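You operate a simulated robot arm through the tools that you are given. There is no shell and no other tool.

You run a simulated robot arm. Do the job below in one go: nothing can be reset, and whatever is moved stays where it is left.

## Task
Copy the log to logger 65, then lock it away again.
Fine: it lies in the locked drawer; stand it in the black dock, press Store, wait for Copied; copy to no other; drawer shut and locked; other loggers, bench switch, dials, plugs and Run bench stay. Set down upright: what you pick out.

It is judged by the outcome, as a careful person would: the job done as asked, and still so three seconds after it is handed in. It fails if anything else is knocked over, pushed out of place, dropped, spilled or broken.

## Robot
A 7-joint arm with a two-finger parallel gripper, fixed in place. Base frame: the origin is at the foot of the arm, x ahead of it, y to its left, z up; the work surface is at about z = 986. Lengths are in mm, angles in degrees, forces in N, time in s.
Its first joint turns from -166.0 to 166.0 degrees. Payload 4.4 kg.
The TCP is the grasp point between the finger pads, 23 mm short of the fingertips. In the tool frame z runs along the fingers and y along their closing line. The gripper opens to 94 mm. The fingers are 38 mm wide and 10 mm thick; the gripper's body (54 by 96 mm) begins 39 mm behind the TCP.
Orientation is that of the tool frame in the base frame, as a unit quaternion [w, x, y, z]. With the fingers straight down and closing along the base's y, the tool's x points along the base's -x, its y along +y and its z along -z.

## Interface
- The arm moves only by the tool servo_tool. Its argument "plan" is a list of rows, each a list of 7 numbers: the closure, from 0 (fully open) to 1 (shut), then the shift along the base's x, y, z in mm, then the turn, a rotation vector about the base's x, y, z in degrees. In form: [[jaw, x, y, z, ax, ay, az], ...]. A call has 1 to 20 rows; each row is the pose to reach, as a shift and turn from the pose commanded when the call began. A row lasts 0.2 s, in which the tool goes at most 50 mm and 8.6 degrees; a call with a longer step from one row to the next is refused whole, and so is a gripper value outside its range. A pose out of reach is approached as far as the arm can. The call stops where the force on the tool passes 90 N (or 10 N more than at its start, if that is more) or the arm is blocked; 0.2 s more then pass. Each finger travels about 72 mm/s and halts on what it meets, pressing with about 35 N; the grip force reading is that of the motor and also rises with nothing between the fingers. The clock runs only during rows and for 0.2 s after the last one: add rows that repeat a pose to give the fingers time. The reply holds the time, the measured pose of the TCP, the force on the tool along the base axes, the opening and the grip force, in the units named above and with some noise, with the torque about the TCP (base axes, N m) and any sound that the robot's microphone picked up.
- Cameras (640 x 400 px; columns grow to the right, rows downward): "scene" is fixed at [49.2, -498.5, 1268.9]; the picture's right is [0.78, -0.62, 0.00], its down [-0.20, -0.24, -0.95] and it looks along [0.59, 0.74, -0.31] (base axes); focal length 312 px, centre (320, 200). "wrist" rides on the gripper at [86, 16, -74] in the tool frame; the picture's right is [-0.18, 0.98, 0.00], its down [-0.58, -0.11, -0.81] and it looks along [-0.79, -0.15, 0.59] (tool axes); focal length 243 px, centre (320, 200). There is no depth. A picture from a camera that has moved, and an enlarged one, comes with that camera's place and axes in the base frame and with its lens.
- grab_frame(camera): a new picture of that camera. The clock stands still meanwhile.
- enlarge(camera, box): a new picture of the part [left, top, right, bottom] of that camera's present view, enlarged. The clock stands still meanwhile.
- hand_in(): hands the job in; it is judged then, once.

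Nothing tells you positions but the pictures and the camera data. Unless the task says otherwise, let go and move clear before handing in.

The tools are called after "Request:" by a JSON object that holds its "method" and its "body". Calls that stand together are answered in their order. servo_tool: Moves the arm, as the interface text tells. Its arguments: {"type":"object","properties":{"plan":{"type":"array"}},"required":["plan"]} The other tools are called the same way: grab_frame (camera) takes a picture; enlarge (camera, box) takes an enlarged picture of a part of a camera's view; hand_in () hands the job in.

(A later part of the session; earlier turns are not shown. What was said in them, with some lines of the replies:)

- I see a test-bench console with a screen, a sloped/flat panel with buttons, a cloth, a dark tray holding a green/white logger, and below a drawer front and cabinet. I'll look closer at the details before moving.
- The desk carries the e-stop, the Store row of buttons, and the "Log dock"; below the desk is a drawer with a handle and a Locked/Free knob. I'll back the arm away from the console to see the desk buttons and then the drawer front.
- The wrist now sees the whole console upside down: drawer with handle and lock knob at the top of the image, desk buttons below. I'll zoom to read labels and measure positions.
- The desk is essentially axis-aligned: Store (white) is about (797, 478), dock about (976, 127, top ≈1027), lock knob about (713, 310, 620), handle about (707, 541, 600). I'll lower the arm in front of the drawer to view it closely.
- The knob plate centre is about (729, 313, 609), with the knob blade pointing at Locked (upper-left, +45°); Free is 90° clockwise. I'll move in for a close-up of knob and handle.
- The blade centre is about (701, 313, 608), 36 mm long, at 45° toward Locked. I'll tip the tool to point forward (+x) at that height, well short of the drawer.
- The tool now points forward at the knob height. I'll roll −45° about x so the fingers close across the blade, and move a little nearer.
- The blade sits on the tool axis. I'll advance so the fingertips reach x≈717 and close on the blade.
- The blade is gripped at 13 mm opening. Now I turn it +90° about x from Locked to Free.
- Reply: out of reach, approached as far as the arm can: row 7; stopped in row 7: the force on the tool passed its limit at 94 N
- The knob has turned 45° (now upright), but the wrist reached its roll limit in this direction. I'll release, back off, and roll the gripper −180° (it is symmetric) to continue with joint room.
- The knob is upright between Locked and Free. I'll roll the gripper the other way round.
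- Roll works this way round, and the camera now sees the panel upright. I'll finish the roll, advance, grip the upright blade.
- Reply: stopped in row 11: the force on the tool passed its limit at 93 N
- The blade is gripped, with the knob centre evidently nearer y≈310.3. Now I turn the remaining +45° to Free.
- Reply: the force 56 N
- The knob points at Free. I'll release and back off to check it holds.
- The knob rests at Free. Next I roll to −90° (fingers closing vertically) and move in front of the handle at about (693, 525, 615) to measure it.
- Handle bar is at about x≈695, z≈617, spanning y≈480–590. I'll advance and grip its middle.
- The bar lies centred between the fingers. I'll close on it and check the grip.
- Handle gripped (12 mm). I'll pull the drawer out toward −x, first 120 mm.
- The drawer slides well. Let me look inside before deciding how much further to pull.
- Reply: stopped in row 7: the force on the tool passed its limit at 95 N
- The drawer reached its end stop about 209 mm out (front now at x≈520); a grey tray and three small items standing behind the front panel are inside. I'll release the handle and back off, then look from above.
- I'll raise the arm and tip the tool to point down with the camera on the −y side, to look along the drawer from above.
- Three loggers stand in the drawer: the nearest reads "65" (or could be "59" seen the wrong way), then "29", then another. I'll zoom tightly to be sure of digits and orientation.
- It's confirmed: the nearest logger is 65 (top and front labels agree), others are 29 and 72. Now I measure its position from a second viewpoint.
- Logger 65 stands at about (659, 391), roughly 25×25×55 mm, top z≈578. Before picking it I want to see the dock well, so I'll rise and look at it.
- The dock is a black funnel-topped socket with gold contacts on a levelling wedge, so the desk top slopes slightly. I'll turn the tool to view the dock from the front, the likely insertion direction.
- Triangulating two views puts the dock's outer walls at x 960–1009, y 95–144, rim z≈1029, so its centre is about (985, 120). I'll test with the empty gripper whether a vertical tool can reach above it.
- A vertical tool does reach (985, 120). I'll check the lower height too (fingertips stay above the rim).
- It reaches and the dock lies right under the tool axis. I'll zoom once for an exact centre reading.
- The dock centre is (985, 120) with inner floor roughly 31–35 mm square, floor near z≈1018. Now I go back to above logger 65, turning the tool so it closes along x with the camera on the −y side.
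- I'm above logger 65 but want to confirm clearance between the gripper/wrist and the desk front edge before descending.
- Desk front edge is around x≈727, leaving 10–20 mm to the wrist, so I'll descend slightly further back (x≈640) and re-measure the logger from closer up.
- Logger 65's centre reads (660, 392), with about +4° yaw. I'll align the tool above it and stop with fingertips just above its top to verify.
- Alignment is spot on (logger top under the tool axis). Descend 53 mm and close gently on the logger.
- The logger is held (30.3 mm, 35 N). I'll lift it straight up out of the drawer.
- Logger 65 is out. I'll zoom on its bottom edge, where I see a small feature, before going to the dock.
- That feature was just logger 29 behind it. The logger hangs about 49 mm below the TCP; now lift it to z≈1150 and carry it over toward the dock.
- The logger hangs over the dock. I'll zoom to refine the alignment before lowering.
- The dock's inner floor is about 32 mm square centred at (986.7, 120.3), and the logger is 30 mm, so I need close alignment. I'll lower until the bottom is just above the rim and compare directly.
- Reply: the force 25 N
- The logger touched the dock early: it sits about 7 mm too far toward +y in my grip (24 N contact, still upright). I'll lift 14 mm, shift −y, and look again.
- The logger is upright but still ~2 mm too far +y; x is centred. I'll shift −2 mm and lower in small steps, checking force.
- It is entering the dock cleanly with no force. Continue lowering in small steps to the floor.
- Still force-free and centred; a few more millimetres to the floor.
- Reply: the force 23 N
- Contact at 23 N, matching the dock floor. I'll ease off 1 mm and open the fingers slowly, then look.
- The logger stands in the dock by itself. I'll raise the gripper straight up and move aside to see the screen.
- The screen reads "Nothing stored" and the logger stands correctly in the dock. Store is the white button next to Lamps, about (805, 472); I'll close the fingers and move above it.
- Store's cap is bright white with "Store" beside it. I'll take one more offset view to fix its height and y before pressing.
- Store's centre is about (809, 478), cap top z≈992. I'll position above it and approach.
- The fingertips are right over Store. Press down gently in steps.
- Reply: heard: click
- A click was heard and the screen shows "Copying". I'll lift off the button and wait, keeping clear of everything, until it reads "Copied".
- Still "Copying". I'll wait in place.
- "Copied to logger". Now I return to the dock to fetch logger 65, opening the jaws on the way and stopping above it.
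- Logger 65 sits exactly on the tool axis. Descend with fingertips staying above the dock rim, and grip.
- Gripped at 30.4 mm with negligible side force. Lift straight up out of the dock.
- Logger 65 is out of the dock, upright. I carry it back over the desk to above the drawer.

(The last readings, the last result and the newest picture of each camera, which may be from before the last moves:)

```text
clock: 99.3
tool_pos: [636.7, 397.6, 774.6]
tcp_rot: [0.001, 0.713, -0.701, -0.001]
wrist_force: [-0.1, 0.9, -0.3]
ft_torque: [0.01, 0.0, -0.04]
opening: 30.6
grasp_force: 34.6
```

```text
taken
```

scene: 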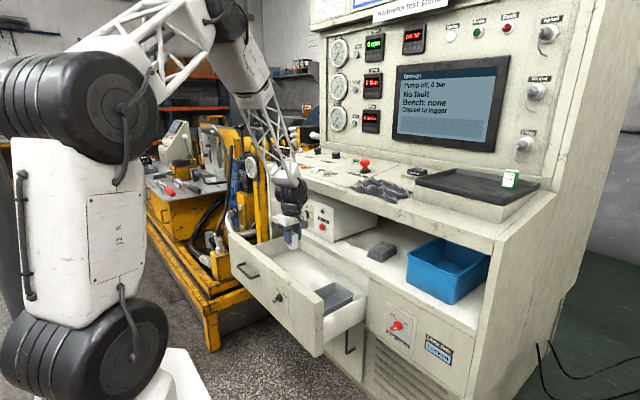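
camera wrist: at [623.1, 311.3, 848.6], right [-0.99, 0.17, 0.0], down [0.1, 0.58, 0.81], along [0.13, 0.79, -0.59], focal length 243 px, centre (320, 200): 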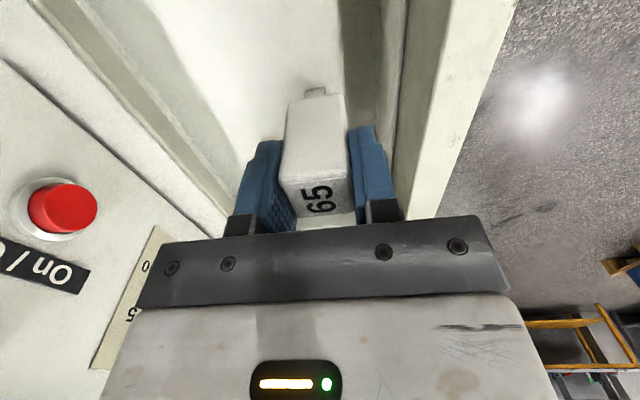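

Now lower into the drawer to the logger's old spot, pausing above the floor.

Request:
{"method": "servo_tool", "body": {"plan": [[0.85, 4, 0, -25, 0, 0, 0], [0.85, 8, 0, -55, 0, 0, 0], [0.85, 12, 0, -85, 0, 0, 0], [0.85, 16, 0, -115, 0, 0, 0], [0.85, 20, 0, -145, 0, 0, 0], [0.85, 20, 0, -175, 0, 0, 0], [0.85, 20, 0, -195, 0, 0, 0], [0.85, 20, 0, -202, 0, 0, 0], [0.85, 20, 0, -202, 0, 0, 0]]}}

Request:
{"method": "grab_frame", "body": {"camera": "wrist"}}

Request:
{"method": "enlarge", "body": {"camera": "wrist", "box": [220, 50, 420, 220]}}

```text
clock: 101.3
tool_pos: [660.6, 399.5, 571.4]
tcp_rot: [0.002, 0.712, -0.702, -0.002]
wrist_force: [0.8, 0.6, -1.0]
ft_torque: [-0.02, -0.03, 0.02]
opening: 30.2
grasp_force: 35.2
```

```text
taken
camera wrist: at [646.7, 313.1, 645.9], right [-0.99, 0.17, 0.0], down [0.1, 0.58, 0.81], along [0.13, 0.79, -0.59], focal length 243 px, centre (320, 200)
```

wrist: 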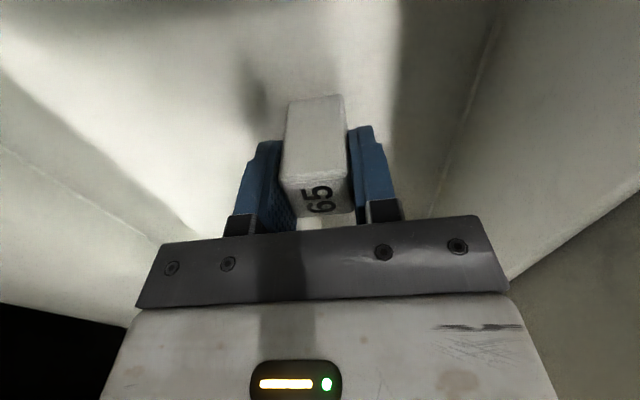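

```text
2.35 times, centred on (320, 135) of wrist
camera zoom: at [646.7, 313.1, 645.9], right [-0.99, 0.17, 0.0], down [0.1, 0.58, 0.81], along [0.13, 0.79, -0.59], focal length 571 px, centre (320, 353)
```

zoom: 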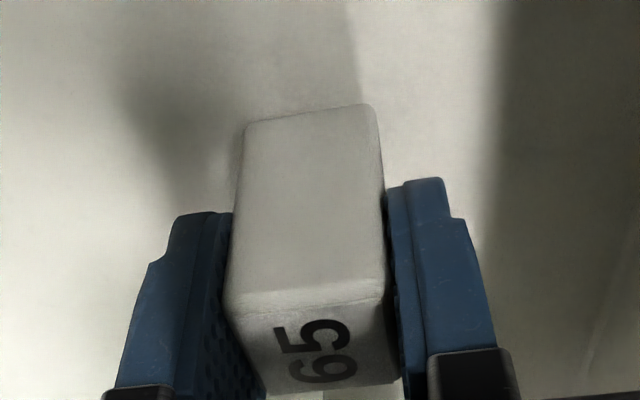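

Close to the floor now, no contact yet. I'll lower in 1.5 mm steps watching the force.

Request:
{"method": "servo_tool", "body": {"plan": [[0.85, 0, 0, -1.5, 0, 0, 0], [0.85, 0, 0, -3, 0, 0, 0], [0.85, 0, 0, -4.5, 0, 0, 0], [0.85, 0, 0, -6, 0, 0, 0], [0.85, 0, 0, -6, 0, 0, 0]]}}

```text
clock: 102.5
tool_pos: [660.5, 398.4, 564.5]
tcp_rot: [0.002, 0.712, -0.702, -0.002]
wrist_force: [0.0, -0.6, -0.7]
ft_torque: [0.04, -0.01, -0.02]
opening: 30.5
grasp_force: 34.9
```

Request:
{"method": "servo_tool", "body": {"plan": [[0.85, 0, 0, -1, 0, 0, 0], [0.85, 0, 0, -2, 0, 0, 0], [0.85, 0, 0, -3, 0, 0, 0], [0.85, 0, 0, -3, 0, 0, 0]]}}

```text
clock: 103.5
tool_pos: [659.5, 398.1, 561.5]
tcp_rot: [0.002, 0.712, -0.702, -0.002]
wrist_force: [0.2, -0.7, -0.4]
ft_torque: [0.01, -0.04, 0.01]
opening: 30.5
grasp_force: 35.3
```

Request:
{"method": "servo_tool", "body": {"plan": [[0.85, 0, 0, -1, 0, 0, 0], [0.85, 0, 0, -2, 0, 0, 0], [0.85, 0, 0, -2, 0, 0, 0]]}}

```text
clock: 104.3
tool_pos: [659.4, 398.9, 559.2]
tcp_rot: [0.002, 0.712, -0.702, -0.002]
wrist_force: [0.2, 0.1, -1.7]
ft_torque: [0.03, -0.01, 0.03]
opening: 30.2
grasp_force: 34.8
```

No contact yet at 559; continue in 1 mm steps.

Request:
{"method": "servo_tool", "body": {"plan": [[0.85, 0, 0, -1, 0, 0, 0], [0.85, 0, 0, -2, 0, 0, 0], [0.85, 0, 0, -2, 0, 0, 0]]}}

Request:
{"method": "enlarge", "body": {"camera": "wrist", "box": [240, 60, 400, 180]}}

```text
clock: 105.1
tool_pos: [658.4, 397.7, 557.2]
tcp_rot: [0.001, 0.712, -0.702, -0.002]
wrist_force: [0.6, -0.2, 3.5]
ft_torque: [-0.03, -0.05, 0.02]
opening: 30.4
grasp_force: 35.5
```

```text
3.33 times, centred on (320, 120) of wrist
camera zoom: at [645.6, 311.3, 632.2], right [-0.99, 0.17, 0.0], down [0.1, 0.58, 0.81], along [0.13, 0.79, -0.59], focal length 809 px, centre (320, 467)
```

zoom: 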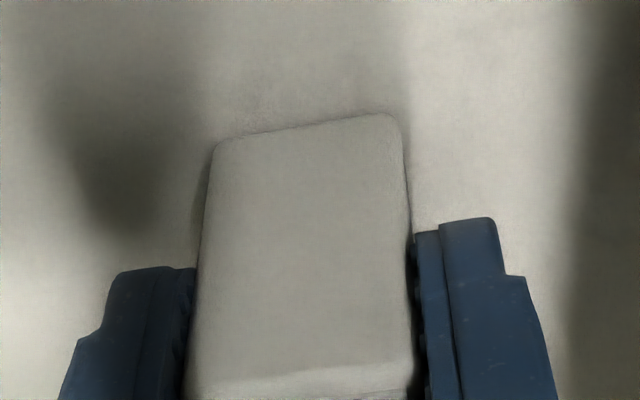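

Light contact (3.5 N) with the drawer floor. Open the fingers slowly and check the logger stands.

Request:
{"method": "servo_tool", "body": {"plan": [[0.75, 0, 0, 0, 0, 0, 0], [0.65, 0, 0, 0, 0, 0, 0], [0.55, 0, 0, 0, 0, 0, 0], [0.45, 0, 0, 0, 0, 0, 0], [0.36, 0, 0, 0, 0, 0, 0], [0.36, 0, 0, 0, 0, 0, 0]]}}

Request:
{"method": "grab_frame", "body": {"camera": "wrist"}}

```text
clock: 106.5
tool_pos: [658.2, 397.7, 557.7]
tcp_rot: [0.002, 0.712, -0.702, -0.001]
wrist_force: [-0.6, -0.4, 0.3]
ft_torque: [-0.05, -0.03, 0.02]
opening: 60.3
grasp_force: 0.1
```

```text
taken
camera wrist: at [645.4, 311.3, 632.0], right [-0.99, 0.17, 0.0], down [0.1, 0.58, 0.81], along [0.13, 0.79, -0.59], focal length 243 px, centre (320, 200)
```

wrist: 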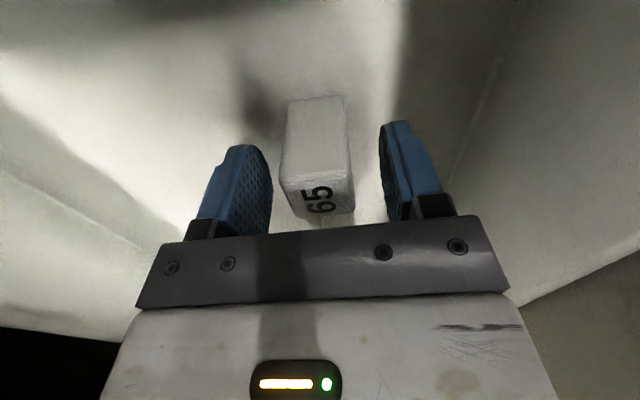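

The logger stands free. Raise straight up out of the drawer, then look back at it.

Request:
{"method": "servo_tool", "body": {"plan": [[0.36, 0, 0, 15, 0, 0, 0], [0.36, 0, 0, 40, 0, 0, 0], [0.36, 0, 0, 75, 0, 0, 0], [0.36, -4, 0, 110, 0, 0, 0], [0.36, -10, 0, 150, 0, 0, 0], [0.36, -20, 0, 190, 0, 0, 0], [0.36, -25, -30, 215, 0, 0, 0], [0.36, -30, -60, 215, 0, 0, 0], [0.36, -35, -95, 215, 0, 0, 0], [0.36, -35, -95, 215, 0, 0, 0]]}}

Request:
{"method": "grab_frame", "body": {"camera": "wrist"}}

Request:
{"method": "enlarge", "body": {"camera": "wrist", "box": [250, 40, 410, 240]}}

Request:
{"method": "enlarge", "body": {"camera": "scene", "box": [220, 200, 400, 330]}}

```text
clock: 108.7
tool_pos: [625.6, 303.8, 774.6]
tcp_rot: [0.002, 0.712, -0.703, -0.002]
wrist_force: [0.2, -0.1, -0.2]
ft_torque: [0.02, -0.02, -0.01]
opening: 60.0
grasp_force: 0.1
```

```text
taken
camera wrist: at [610.5, 217.2, 848.8], right [-0.99, 0.17, 0.0], down [0.1, 0.58, 0.81], along [0.13, 0.79, -0.59], focal length 243 px, centre (320, 200)
```

wrist: 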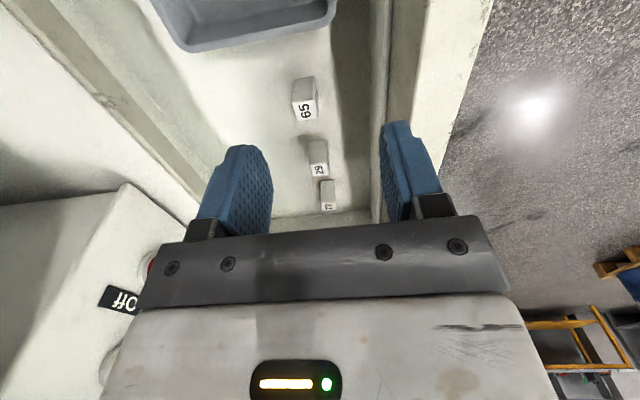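

```text
2.00 times, centred on (330, 140) of wrist
camera zoom: at [610.5, 217.2, 848.8], right [-0.99, 0.17, 0.0], down [0.1, 0.58, 0.81], along [0.13, 0.79, -0.59], focal length 485 px, centre (300, 320)
```

zoom: 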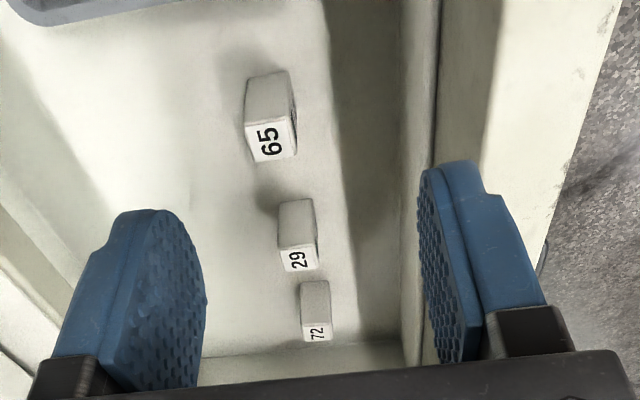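

```text
3.08 times, centred on (310, 265) of scene
camera zoom: at [49.2, -498.5, 1268.9], right [0.78, -0.62, 0.0], down [-0.2, -0.24, -0.95], along [0.59, 0.74, -0.31], focal length 959 px, centre (351, 0)
```

zoom: 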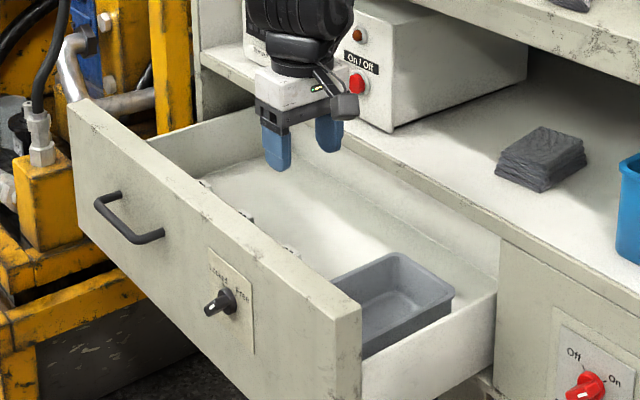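

All three loggers stand upright in the drawer. Next: go around to the front, tip the tool forward, and grip the handle again to push the drawer shut.

Request:
{"method": "servo_tool", "body": {"plan": [[0.36, 0, 0, 40, 0, 0, 0], [0.36, 0, 0, 78, 0, 0, -0.3], [0.3, -40, 8, 78, 0, 0, -0.7], [0.2, -80, 16, 78, 0, 0, -0.7], [0.1, -120, 24, 78, 0, 0, -0.7], [0, -160, 32, 78, 0, 0, -0.7], [0, -200, 40, 78, 0, 0, -0.7], [0, -217, 43, 78, 0, 0, -0.7], [0, -217, 43, 78, 0, 0, -0.7]]}}

Request:
{"method": "servo_tool", "body": {"plan": [[0, 0, 20, 0, 0, -7, 0], [0, 0, 45, 0, 0, -14, 0], [0, 0, 70, -10, 0, -21, 0], [0, 0, 90, -25, 0, -28, 0], [0, 0, 110, -45, 0, -35, 0], [0, 0, 125, -68, 0, -42, 0], [0, 0, 140, -92, 0, -49, 0], [0, 0, 150, -116, 0, -56, 0], [0, 0, 160, -140, 0, -63, 0], [0, 0, 168, -164, 0, -70, 0], [0, 0, 175, -188, 0, -77, 0], [0, 0, 182, -212, 0, -84, 0], [0, 0, 186, -235, 0, -90, 0], [0, 0, 186, -235, 0, -90, 0]]}}

Request:
{"method": "grab_frame", "body": {"camera": "wrist"}}

Request:
{"method": "grab_frame", "body": {"camera": "scene"}}

```text
clock: 110.7
tool_pos: [409.2, 345.9, 850.8]
tcp_rot: [0.002, 0.708, -0.706, -0.002]
wrist_force: [-0.3, -0.3, 0.1]
ft_torque: [0.05, 0.01, 0.05]
opening: 94.1
grasp_force: 0.0
```

```text
clock: 113.7
tool_pos: [405.2, 533.1, 617.3]
tcp_rot: [-0.499, 0.501, -0.5, 0.5]
wrist_force: [-0.5, -0.7, 0.4]
ft_torque: [-0.03, 0.0, -0.01]
opening: 93.9
grasp_force: 0.1
```

```text
taken
camera wrist: at [331.2, 446.6, 601.2], right [0.0, 0.18, -0.98], down [-0.81, 0.58, 0.11], along [0.59, 0.79, 0.14], focal length 243 px, centre (320, 200)
```

wrist: 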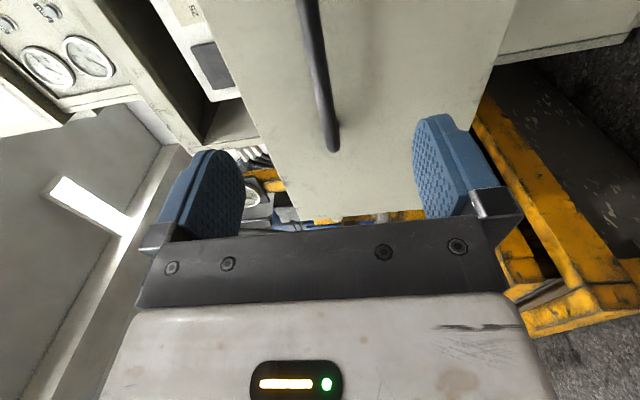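

```text
taken
```

scene: 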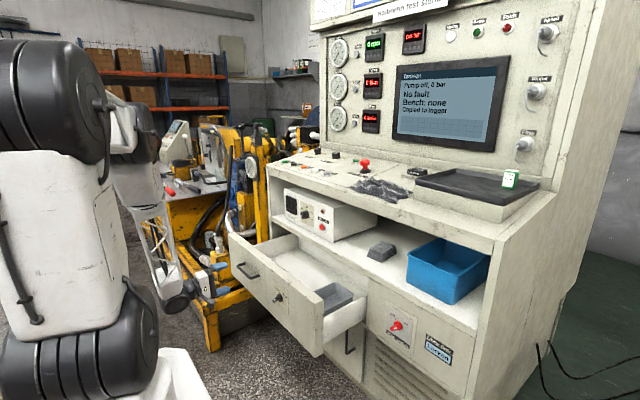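

I'm in front of the handle again. Advance and grip.

Request:
{"method": "servo_tool", "body": {"plan": [[0, 20, -1, -1, 0, 0, 0], [0, 40, -1, -1, 0, 0, 0], [0, 60, -1, -1, 0, 0, 0], [0, 76, -1, -1, 0, 0, 0], [0, 76, -1, -1, 0, 0, 0], [0.5, 76, -1, -1, 0, 0, 0], [0.8, 76, -1, -1, 0, 0, 0], [1, 76, -1, -1, 0, 0, 0], [1, 76, -1, -1, 0, 0, 0], [1, 76, -1, -1, 0, 0, 0]]}}

Request:
{"method": "grab_frame", "body": {"camera": "wrist"}}

```text
clock: 115.9
tool_pos: [483.4, 531.6, 615.1]
tcp_rot: [0.499, -0.501, 0.501, -0.499]
wrist_force: [1.3, -9.2, 32.2]
ft_torque: [0.37, -0.18, -0.73]
opening: 11.9
grasp_force: 45.0
```

```text
taken
camera wrist: at [409.6, 446.1, 598.8], right [0.0, 0.18, -0.98], down [-0.81, 0.58, 0.11], along [0.59, 0.79, 0.15], focal length 243 px, centre (320, 200)
```

wrist: 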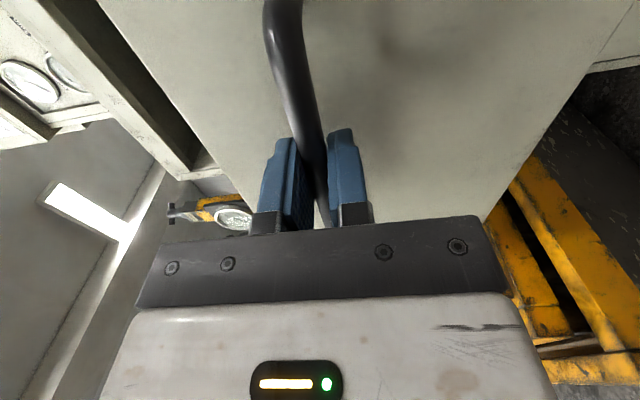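

Gripped. Now push the drawer in smoothly, correcting z by +1 mm.

Request:
{"method": "servo_tool", "body": {"plan": [[1, 2, 0, 1, 0, 0, 0], [1, 7, 0, 1, 0, 0, 0], [1, 15, 0.1, 1, 0, 0, 0], [1, 25, 0.2, 1, 0, 0, 0], [1, 36, 0.3, 1, 0, 0, 0], [1, 48, 0.4, 1, 0, 0, 0], [1, 60, 0.5, 1, 0, 0, 0], [1, 72, 0.6, 1, 0, 0, 0], [1, 84, 0.7, 1, 0, 0, 0], [1, 96, 0.8, 1, 0, 0, 0], [1, 108, 0.9, 1, 0, 0, 0], [1, 120, 1, 1, 0, 0, 0], [1, 132, 1.1, 1, 0, 0, 0], [1, 144, 1.2, 1, 0, 0, 0], [1, 156, 1.3, 1, 0, 0, 0], [1, 168, 1.4, 1, 0, 0, 0], [1, 178, 1.5, 1, 0, 0, 0], [1, 186, 1.5, 1, 0, 0, 0], [1, 190, 1.5, 1, 0, 0, 0]]}}

Request:
{"method": "grab_frame", "body": {"camera": "scene"}}

```text
clock: 119.9
tool_pos: [675.1, 533.4, 614.8]
tcp_rot: [-0.498, 0.502, -0.5, 0.5]
wrist_force: [-2.5, -32.0, 8.0]
ft_torque: [1.72, 0.01, -0.31]
opening: 11.9
grasp_force: 44.9
```

```text
taken
```

scene: 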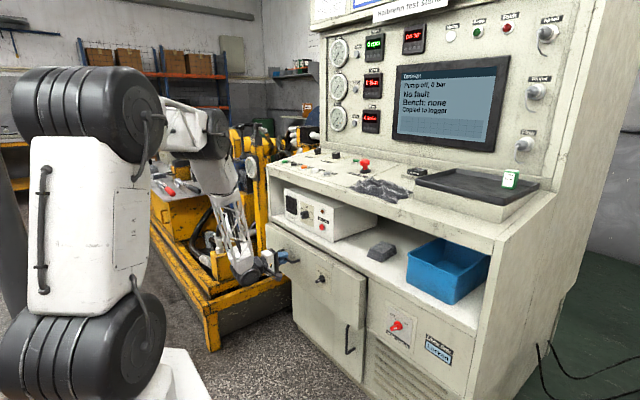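

Nearly closed (about 18 mm to go). Push the rest slowly until it seats.

Request:
{"method": "servo_tool", "body": {"plan": [[1, 4, -0.8, 0, 0, 0, 0], [1, 8, -0.8, 0, 0, 0, 0], [1, 12, -0.8, 0, 0, 0, 0], [1, 15, -0.8, 0, 0, 0, 0], [1, 17, -0.8, 0, 0, 0, 0], [1, 18, -0.8, 0, 0, 0, 0], [1, 19, -0.8, 0, 0, 0, 0], [1, 20, -0.8, 0, 0, 0, 0], [1, 20, -0.8, 0, 0, 0, 0]]}}

Request:
{"method": "enlarge", "body": {"camera": "scene", "box": [250, 210, 400, 310]}}

```text
clock: 121.9
tool_pos: [691.6, 532.8, 615.4]
tcp_rot: [-0.498, 0.503, -0.5, 0.499]
wrist_force: [-6.6, 30.7, -22.9]
ft_torque: [1.48, 0.15, 0.25]
opening: 11.9
grasp_force: 44.0
```

```text
4.00 times, centred on (325, 260) of scene
camera zoom: at [49.2, -498.5, 1268.9], right [0.78, -0.62, 0.0], down [-0.2, -0.24, -0.95], along [0.59, 0.74, -0.31], focal length 1247 px, centre (300, -40)
```

zoom: 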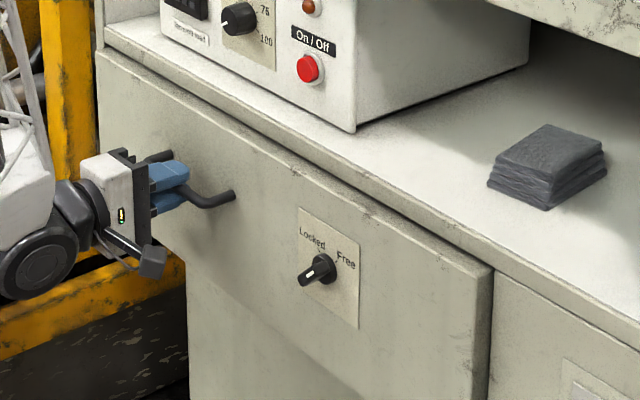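

It appears flush. I'll press in a few more millimetres to be sure it is fully seated, watching the force.

Request:
{"method": "servo_tool", "body": {"plan": [[1, 1, -0.5, 0.5, 0, 0, 0], [1, 2, -0.5, 0.5, 0, 0, 0], [1, 3, -0.5, 0.5, 0, 0, 0], [1, 3, -0.5, 0.5, 0, 0, 0]]}}

Request:
{"method": "enlarge", "body": {"camera": "scene", "box": [350, 255, 390, 285]}}

```text
clock: 122.9
tool_pos: [695.1, 530.7, 614.4]
tcp_rot: [-0.498, 0.502, -0.501, 0.5]
wrist_force: [-32.3, -4.9, -13.3]
ft_torque: [0.93, 0.09, 0.0]
opening: 11.7
grasp_force: 44.6
```

```text
13.33 times, centred on (370, 270) of scene
camera zoom: at [49.2, -498.5, 1268.9], right [0.78, -0.62, 0.0], down [-0.2, -0.24, -0.95], along [0.59, 0.74, -0.31], focal length 4157 px, centre (-347, -733)
```

zoom: 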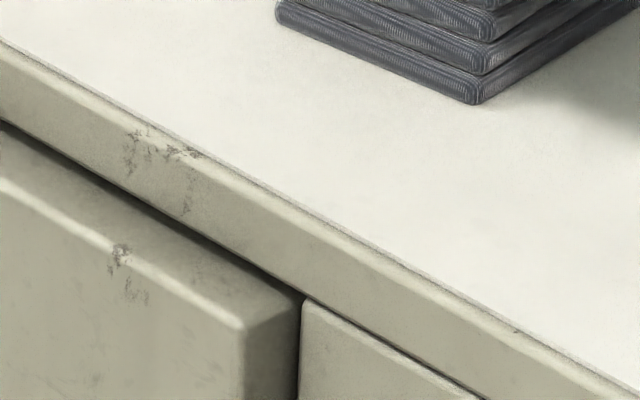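

The resistance (32 N) shows the drawer is against its stop. Ease off, release the handle and back away.

Request:
{"method": "servo_tool", "body": {"plan": [[1, -1, 0, 0, 0, 0, 0], [0.8, -1, 0, 0, 0, 0, 0], [0.4, -1, 0, 0, 0, 0, 0], [0, -1, 0, 0, 0, 0, 0], [0, -1, 0, 0, 0, 0, 0], [0, -1, 0, 0, 0, 0, 0], [0, -25, 0, 0, 0, 0, 0], [0, -60, 0, 0, 0, 0, 0], [0, -100, 0, 0, 0, 0, 0], [0, -115, 0, 0, 0, 0, 0], [0, -115, 0, 0, 0, 0, 0]]}}

Request:
{"method": "enlarge", "body": {"camera": "scene", "box": [260, 220, 420, 320]}}

```text
clock: 125.3
tool_pos: [581.7, 531.9, 616.6]
tcp_rot: [-0.498, 0.501, -0.5, 0.501]
wrist_force: [-0.9, 0.6, -0.2]
ft_torque: [0.05, 0.0, 0.01]
opening: 94.0
grasp_force: 0.0
```

```text
4.00 times, centred on (340, 270) of scene
camera zoom: at [49.2, -498.5, 1268.9], right [0.78, -0.62, 0.0], down [-0.2, -0.24, -0.95], along [0.59, 0.74, -0.31], focal length 1247 px, centre (240, -80)
```

zoom: 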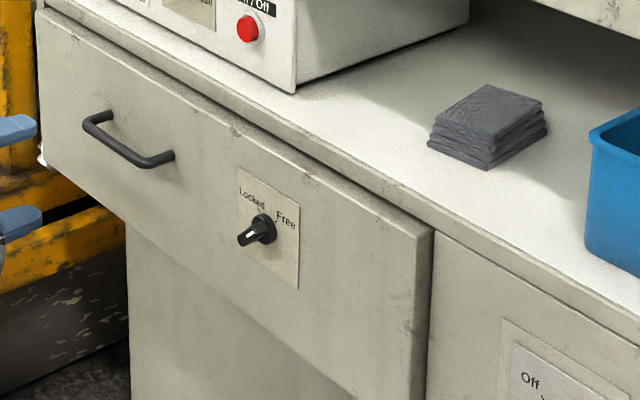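

The drawer looks exactly as at the start. Now to lock: move in front of the knob, rolled to match the blade at Free.

Request:
{"method": "servo_tool", "body": {"plan": [[0, -2, -37, -1.5, -7.5, 0, 0], [0, -3, -74, -3, -15, 0, 0], [0, -3, -111, -5, -22.5, 0, 0], [0, -3, -148, -7, -30, 0, 0], [0, -3, -185, -8, -37.5, 0, 0], [0, -3, -221.5, -9.3, -45, 0, 0], [0, 20, -221.5, -9.3, -45, 0, 0], [0, 40, -221.5, -9.3, -45, 0, 0], [0, 40, -221.5, -9.3, -45, 0, 0]]}}

Request:
{"method": "grab_frame", "body": {"camera": "wrist"}}

Request:
{"method": "enlarge", "body": {"camera": "wrist", "box": [240, 20, 400, 140]}}

```text
clock: 127.3
tool_pos: [622.1, 308.5, 605.5]
tcp_rot: [-0.269, 0.654, -0.271, 0.653]
wrist_force: [-0.6, -0.6, 0.2]
ft_torque: [0.01, -0.01, 0.0]
opening: 94.2
grasp_force: 0.1
```

```text
taken
camera wrist: at [547.8, 236.2, 655.5], right [0.0, -0.57, -0.82], down [-0.81, 0.49, -0.33], along [0.59, 0.66, -0.46], focal length 243 px, centre (320, 200)
```

wrist: 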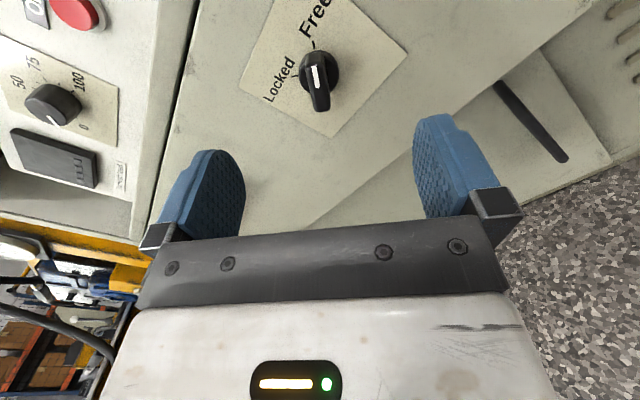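

```text
3.33 times, centred on (320, 80) of wrist
camera zoom: at [547.8, 236.2, 655.5], right [0.0, -0.57, -0.82], down [-0.81, 0.49, -0.33], along [0.59, 0.66, -0.46], focal length 809 px, centre (320, 600)
```

zoom: 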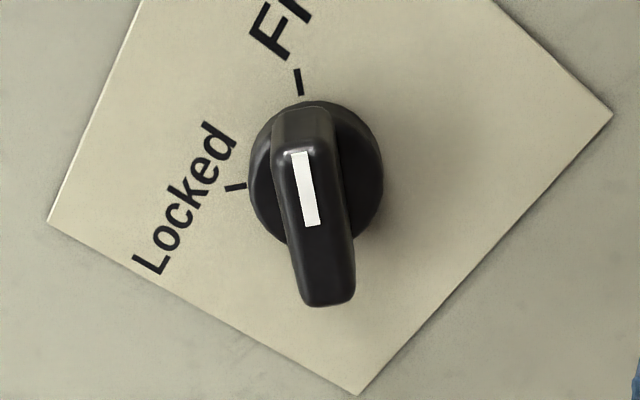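

Well aligned with the knob at Free. Advance, grip the blade.

Request:
{"method": "servo_tool", "body": {"plan": [[0, 25, 0, 0, 0, 0, 0], [0, 50, 0, 0, 0, 0, 0], [0, 70, 0, 0, 0, 0, 0], [0, 70, 0, 0, 0, 0, 0], [0.5, 70, 0, 0, 0, 0, 0], [0.8, 70, 0, 0, 0, 0, 0], [1, 70, 0, 0, 0, 0, 0], [1, 70, 0, 0, 0, 0, 0]]}}

Request:
{"method": "grab_frame", "body": {"camera": "wrist"}}

```text
clock: 129.1
tool_pos: [692.1, 309.1, 606.3]
tcp_rot: [-0.269, 0.654, -0.271, 0.653]
wrist_force: [-0.3, 2.9, 2.3]
ft_torque: [0.04, -0.1, 0.23]
opening: 12.7
grasp_force: 45.3
```

```text
taken
camera wrist: at [618.7, 236.5, 656.2], right [0.0, -0.57, -0.82], down [-0.81, 0.49, -0.33], along [0.59, 0.66, -0.46], focal length 243 px, centre (320, 200)
```

wrist: 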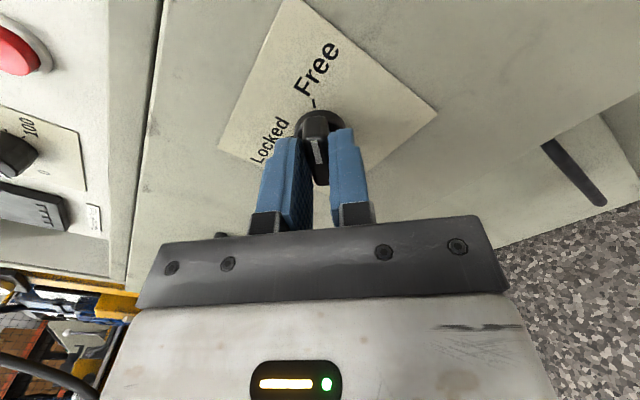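

Gripped with almost no side force. Now turn −90° about x, from Free back to Locked.

Request:
{"method": "servo_tool", "body": {"plan": [[1, 0, 0.6, -0.6, 0, 0, 0], [1, 0, 0.6, -0.6, -7.5, 0, 0], [1, 0, 0.6, -0.6, -15, 0, 0], [1, 0, 0.6, -0.6, -22.5, 0, 0], [1, 0, 0.6, -0.6, -30, 0, 0], [1, 0, 0.6, -0.6, -37.5, 0, 0], [1, 0, 0.6, -0.6, -45, 0, 0], [1, 0, 0.6, -0.6, -52.5, 0, 0], [1, 0, 0.6, -0.6, -60, 0, 0], [1, 0, 0.6, -0.6, -67.5, 0, 0], [1, 0, 0.6, -0.6, -75, 0, 0], [1, 0, 0.6, -0.6, -82.5, 0, 0], [1, 0, 0.6, -0.6, -90, 0, 0], [1, 0, 0.6, -0.6, -90, 0, 0]]}}

Request:
{"method": "grab_frame", "body": {"camera": "wrist"}}

Request:
{"method": "enlarge", "body": {"camera": "scene", "box": [260, 220, 380, 295]}}

```text
clock: 132.1
tool_pos: [690.8, 310.4, 605.5]
tcp_rot: [0.274, 0.652, 0.27, 0.653]
wrist_force: [31.2, 13.2, -20.9]
ft_torque: [0.24, 0.37, 0.33]
opening: 13.2
grasp_force: 45.1
```

```text
taken
camera wrist: at [617.4, 361.2, 678.0], right [0.0, -0.82, 0.57], down [-0.81, -0.33, -0.49], along [0.59, -0.46, -0.66], focal length 243 px, centre (320, 200)
```

wrist: 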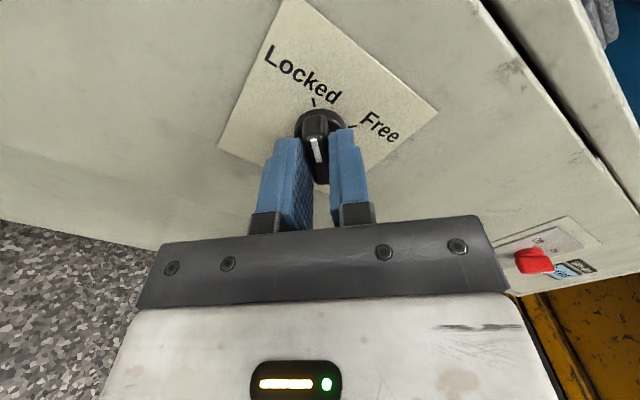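

```text
5.33 times, centred on (320, 258) of scene
camera zoom: at [49.2, -498.5, 1268.9], right [0.78, -0.62, 0.0], down [-0.2, -0.24, -0.95], along [0.59, 0.74, -0.31], focal length 1663 px, centre (320, -107)
```

zoom: 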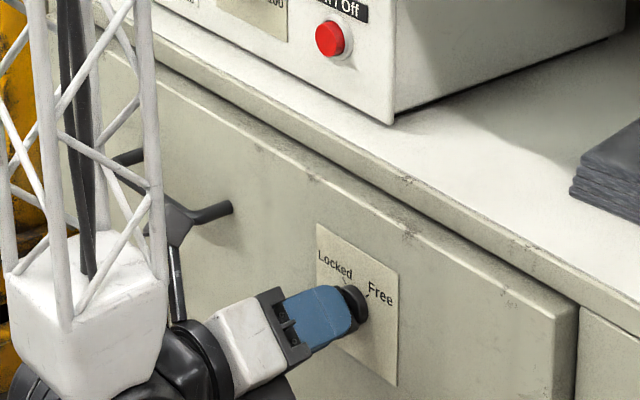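

The knob is at Locked. Release slowly and back away, then compare with the starting picture.

Request:
{"method": "servo_tool", "body": {"plan": [[0.9, 0, 0, 0, 0, 0, 0], [0.5, 0, 0, 0, 0, 0, 0], [0, 0, 0, 0, 0, 0, 0], [0, 0, 0, 0, 0, 0, 0], [0, 0, 0, 0, 0, 0, 0], [0, -25, 0, 0, 0, 0, 0], [0, -55, 0, 0, 0, 0, 0], [0, -90, 0, 0, 0, 0, 0], [0, -110, 0, 0, 0, 0, 0], [0, -110, 0, 0, 0, 0, 0]]}}

Request:
{"method": "enlarge", "body": {"camera": "wrist", "box": [240, 20, 400, 140]}}

Request:
{"method": "enlarge", "body": {"camera": "scene", "box": [260, 220, 380, 295]}}

Request:
{"method": "grab_frame", "body": {"camera": "scene"}}

```text
clock: 134.3
tool_pos: [579.8, 310.3, 606.0]
tcp_rot: [0.273, 0.653, 0.268, 0.654]
wrist_force: [0.1, -0.3, 0.2]
ft_torque: [0.01, -0.01, -0.01]
opening: 94.2
grasp_force: 0.1
```

```text
3.33 times, centred on (320, 80) of wrist
camera zoom: at [505.5, 360.1, 676.6], right [0.0, -0.82, 0.57], down [-0.81, -0.33, -0.49], along [0.59, -0.46, -0.66], focal length 809 px, centre (320, 600)
```

zoom: 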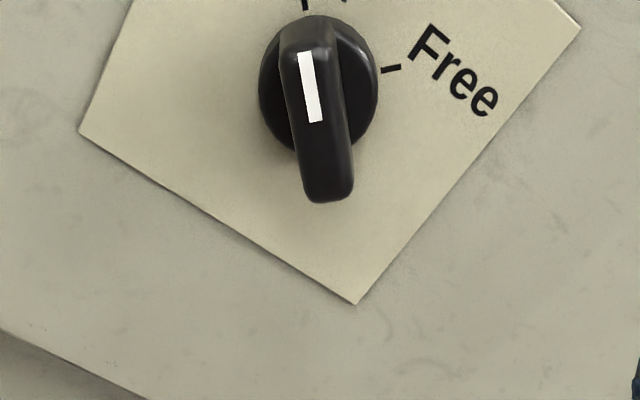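

```text
5.33 times, centred on (320, 258) of scene
camera zoom: at [49.2, -498.5, 1268.9], right [0.78, -0.62, 0.0], down [-0.2, -0.24, -0.95], along [0.59, 0.74, -0.31], focal length 1663 px, centre (320, -107)
```

zoom: 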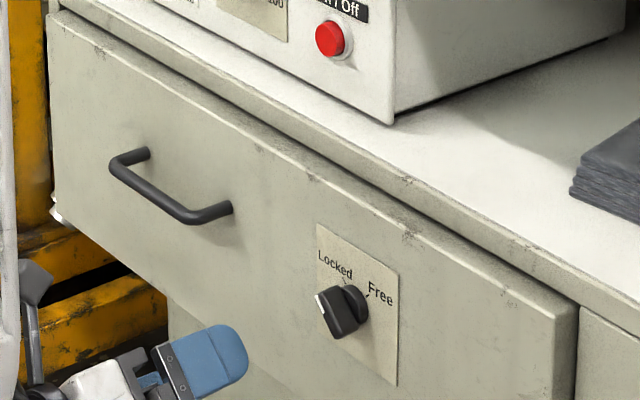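

```text
taken
```

scene: 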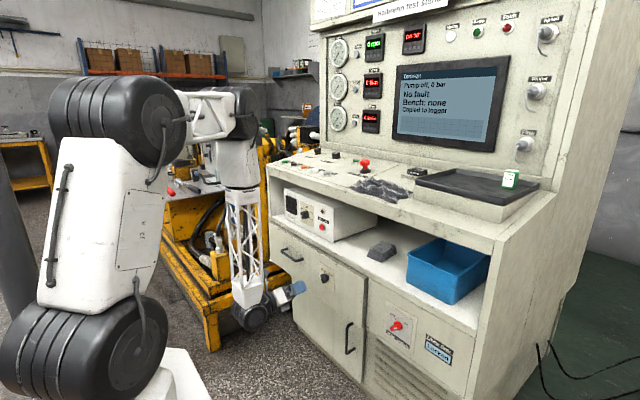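

Knob and drawer look identical to the start. To be sure the bolt really holds, I'll return to the handle for a very light tug test.

Request:
{"method": "servo_tool", "body": {"plan": [[0, 0, 13, 0.5, 8, 0, 0], [0, 0, 26, 1, 16, 0, 0], [0, 0, 39, 1.5, 24, 0, 0], [0, 0, 52, 2, 32, 0, 0], [0, 0, 65, 3, 40, 0, 0], [0, 0, 78, 4, 48, 0, 0], [0, 0, 91, 5, 56, 0, 0], [0, 0, 104, 6, 64, 0, 0], [0, 0, 117, 7, 72, 0, 0], [0, 0, 130, 8, 80, 0, 0], [0, 0, 143, 9, 88, 0, 0], [0, 0, 156, 9, 96, 0, 0], [0, 0, 169, 9, 104, 0, 0], [0, 0, 182, 9, 112, 0, 0], [0, 0, 195, 9, 120, 0, 0], [0, 0, 208, 9, 128, 0, 0], [0, 0, 221, 9, 135, 0, 0], [0, 0, 221, 9, 135, 0, 0]]}}

Request:
{"method": "grab_frame", "body": {"camera": "wrist"}}

```text
clock: 138.1
tool_pos: [580.9, 531.4, 614.3]
tcp_rot: [-0.498, 0.502, -0.5, 0.5]
wrist_force: [0.4, -0.3, 0.5]
ft_torque: [0.03, 0.02, -0.02]
opening: 93.9
grasp_force: 0.1
```

```text
taken
camera wrist: at [506.8, 445.2, 598.5], right [0.0, 0.18, -0.98], down [-0.81, 0.58, 0.11], along [0.59, 0.79, 0.14], focal length 243 px, centre (320, 200)
```

wrist: 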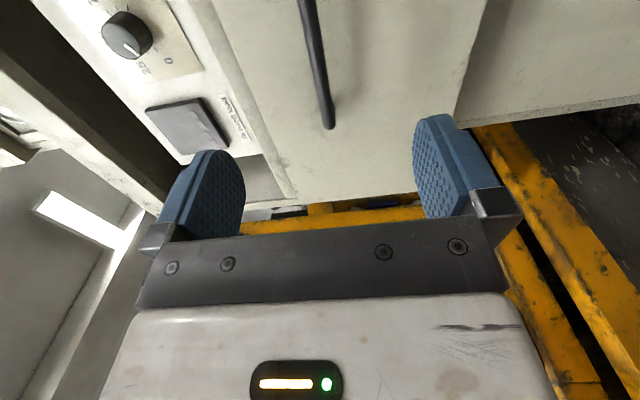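

In front of the handle. Advance, grip, then tug 2 mm.

Request:
{"method": "servo_tool", "body": {"plan": [[0, 30, 0, 0.4, 0, 0, 0], [0, 60, 0, 0.4, 0, 0, 0], [0, 90, 0, 0.4, 0, 0, 0], [0, 111, 0, 0.4, 0, 0, 0], [0, 111, 0, 0.4, 0, 0, 0], [0.5, 111, 0, 0.4, 0, 0, 0], [0.8, 111, 0, 0.4, 0, 0, 0], [1, 111, 0, 0.4, 0, 0, 0], [1, 111, 0, 0.4, 0, 0, 0]]}}

Request:
{"method": "servo_tool", "body": {"plan": [[1, -1, 0, 0, 0, 0, 0], [1, -2, 0, 0, 0, 0, 0], [1, -2, 0, 0, 0, 0, 0]]}}

```text
clock: 140.1
tool_pos: [695.5, 531.4, 614.1]
tcp_rot: [-0.5, 0.501, -0.5, 0.499]
wrist_force: [2.2, -5.4, 24.0]
ft_torque: [0.16, -0.06, -0.17]
opening: 11.6
grasp_force: 45.2
```

```text
clock: 140.9
tool_pos: [690.9, 530.3, 614.8]
tcp_rot: [-0.498, 0.502, -0.501, 0.499]
wrist_force: [31.9, 0.8, 5.7]
ft_torque: [1.35, 0.04, -0.2]
opening: 11.9
grasp_force: 45.0
```

The drawer resists (32 N for 2 mm, versus ~2 N when free), so it is locked. Return, release the handle and move clear.

Request:
{"method": "servo_tool", "body": {"plan": [[1, 1, 0, 0, 0, 0, 0], [1, 2, 0, 0, 0, 0, 0], [0.8, 2, 0, 0, 0, 0, 0], [0.4, 2, 0, 0, 0, 0, 0], [0, 2, 0, 0, 0, 0, 0], [0, 2, 0, 0, 0, 0, 0], [0, 2, 0, 0, 0, 0, 0], [0, -25, 0, 0, 0, 0, 0], [0, -65, 0, 0, 0, 0, 0], [0, -110, 0, 0, 0, 0, 0], [0, -155, 0, 0, 0, 0, 0], [0, -200, 0, 0, 0, 0, 0], [0, -200, 0, 0, 0, 0, 0]]}}

Request:
{"method": "grab_frame", "body": {"camera": "scene"}}

Request:
{"method": "enlarge", "body": {"camera": "scene", "box": [260, 220, 380, 295]}}

Request:
{"method": "enlarge", "body": {"camera": "scene", "box": [270, 130, 430, 230]}}

Request:
{"method": "enlarge", "body": {"camera": "scene", "box": [360, 0, 560, 125]}}

Request:
{"method": "enlarge", "body": {"camera": "scene", "box": [400, 130, 560, 230]}}

```text
clock: 143.7
tool_pos: [490.6, 531.4, 616.6]
tcp_rot: [-0.499, 0.502, -0.5, 0.499]
wrist_force: [0.3, 0.5, 0.1]
ft_torque: [-0.01, -0.02, 0.0]
opening: 94.2
grasp_force: 0.0
```

```text
taken
```

scene: 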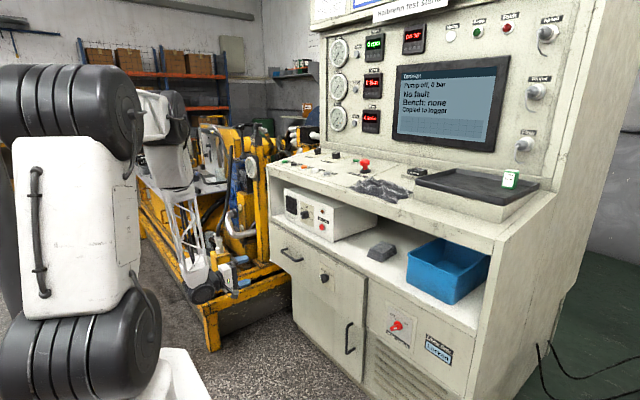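

```text
5.33 times, centred on (320, 258) of scene
camera zoom: at [49.2, -498.5, 1268.9], right [0.78, -0.62, 0.0], down [-0.2, -0.24, -0.95], along [0.59, 0.74, -0.31], focal length 1663 px, centre (320, -107)
```

zoom: 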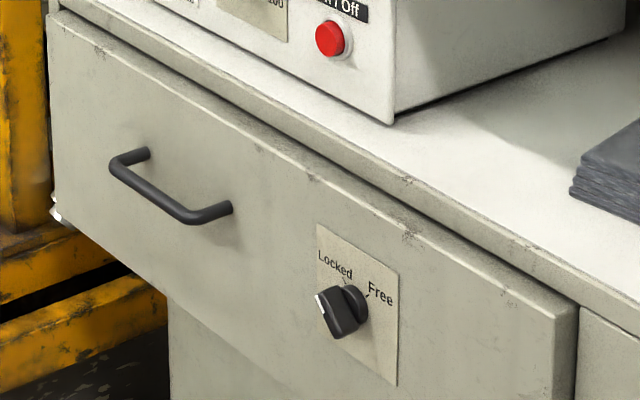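

```text
4.00 times, centred on (350, 180) of scene
camera zoom: at [49.2, -498.5, 1268.9], right [0.78, -0.62, 0.0], down [-0.2, -0.24, -0.95], along [0.59, 0.74, -0.31], focal length 1247 px, centre (200, 280)
```

zoom: 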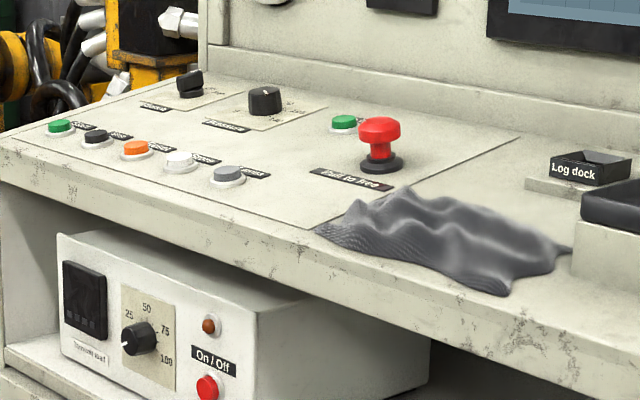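

```text
3.20 times, centred on (460, 62) of scene
camera zoom: at [49.2, -498.5, 1268.9], right [0.78, -0.62, 0.0], down [-0.2, -0.24, -0.95], along [0.59, 0.74, -0.31], focal length 998 px, centre (-128, 640)
```

zoom: 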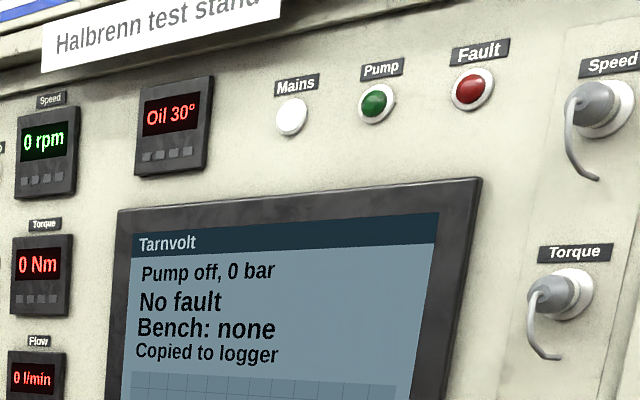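

```text
4.00 times, centred on (480, 180) of scene
camera zoom: at [49.2, -498.5, 1268.9], right [0.78, -0.62, 0.0], down [-0.2, -0.24, -0.95], along [0.59, 0.74, -0.31], focal length 1247 px, centre (-320, 280)
```

zoom: 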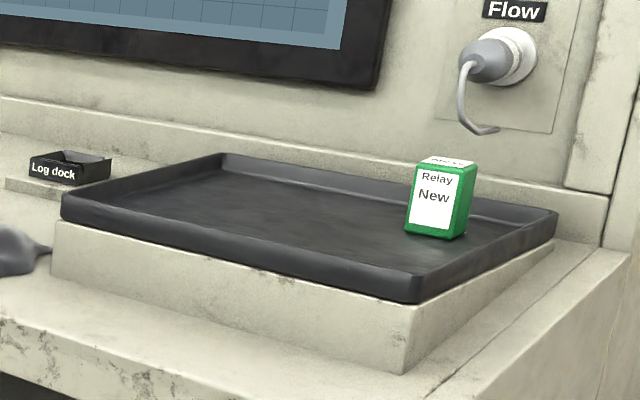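

Everything is in order. The screen reads "Copied to logger" and the dock is empty. Logger 65 is back upright in the drawer, which is shut and locked, and the dials, switches, plugs and other items look as they did at the start. The arm is clear, so I hand in.

Request:
{"method": "hand_in", "body": {}}

```text
The job is handed in.
```

The log is copied to logger 65, and the logger is back upright in the drawer, which is shut and locked. The job is handed in.

- **Copy:** I stood logger 65 in the black dock, pressed Store once, and waited until the screen read "Copied to logger". No other logger went into the dock.
- **Drawer:** Loggers 29 and 72 were not touched and were still standing when I last looked inside, before closing. After locking it I gave the handle a light tug: the drawer held at about 32 N, where it had slid at about 2 N when free.
- **Everything else:** In the final pictures the bench switch, dials, plugs and Run bench look as they did at the start.
- **First docking try:** Logger 65 touched the edge of the dock with about 25 N because it sat off-centre in the grip. It stayed upright; I lifted it, shifted it and lowered it in cleanly.
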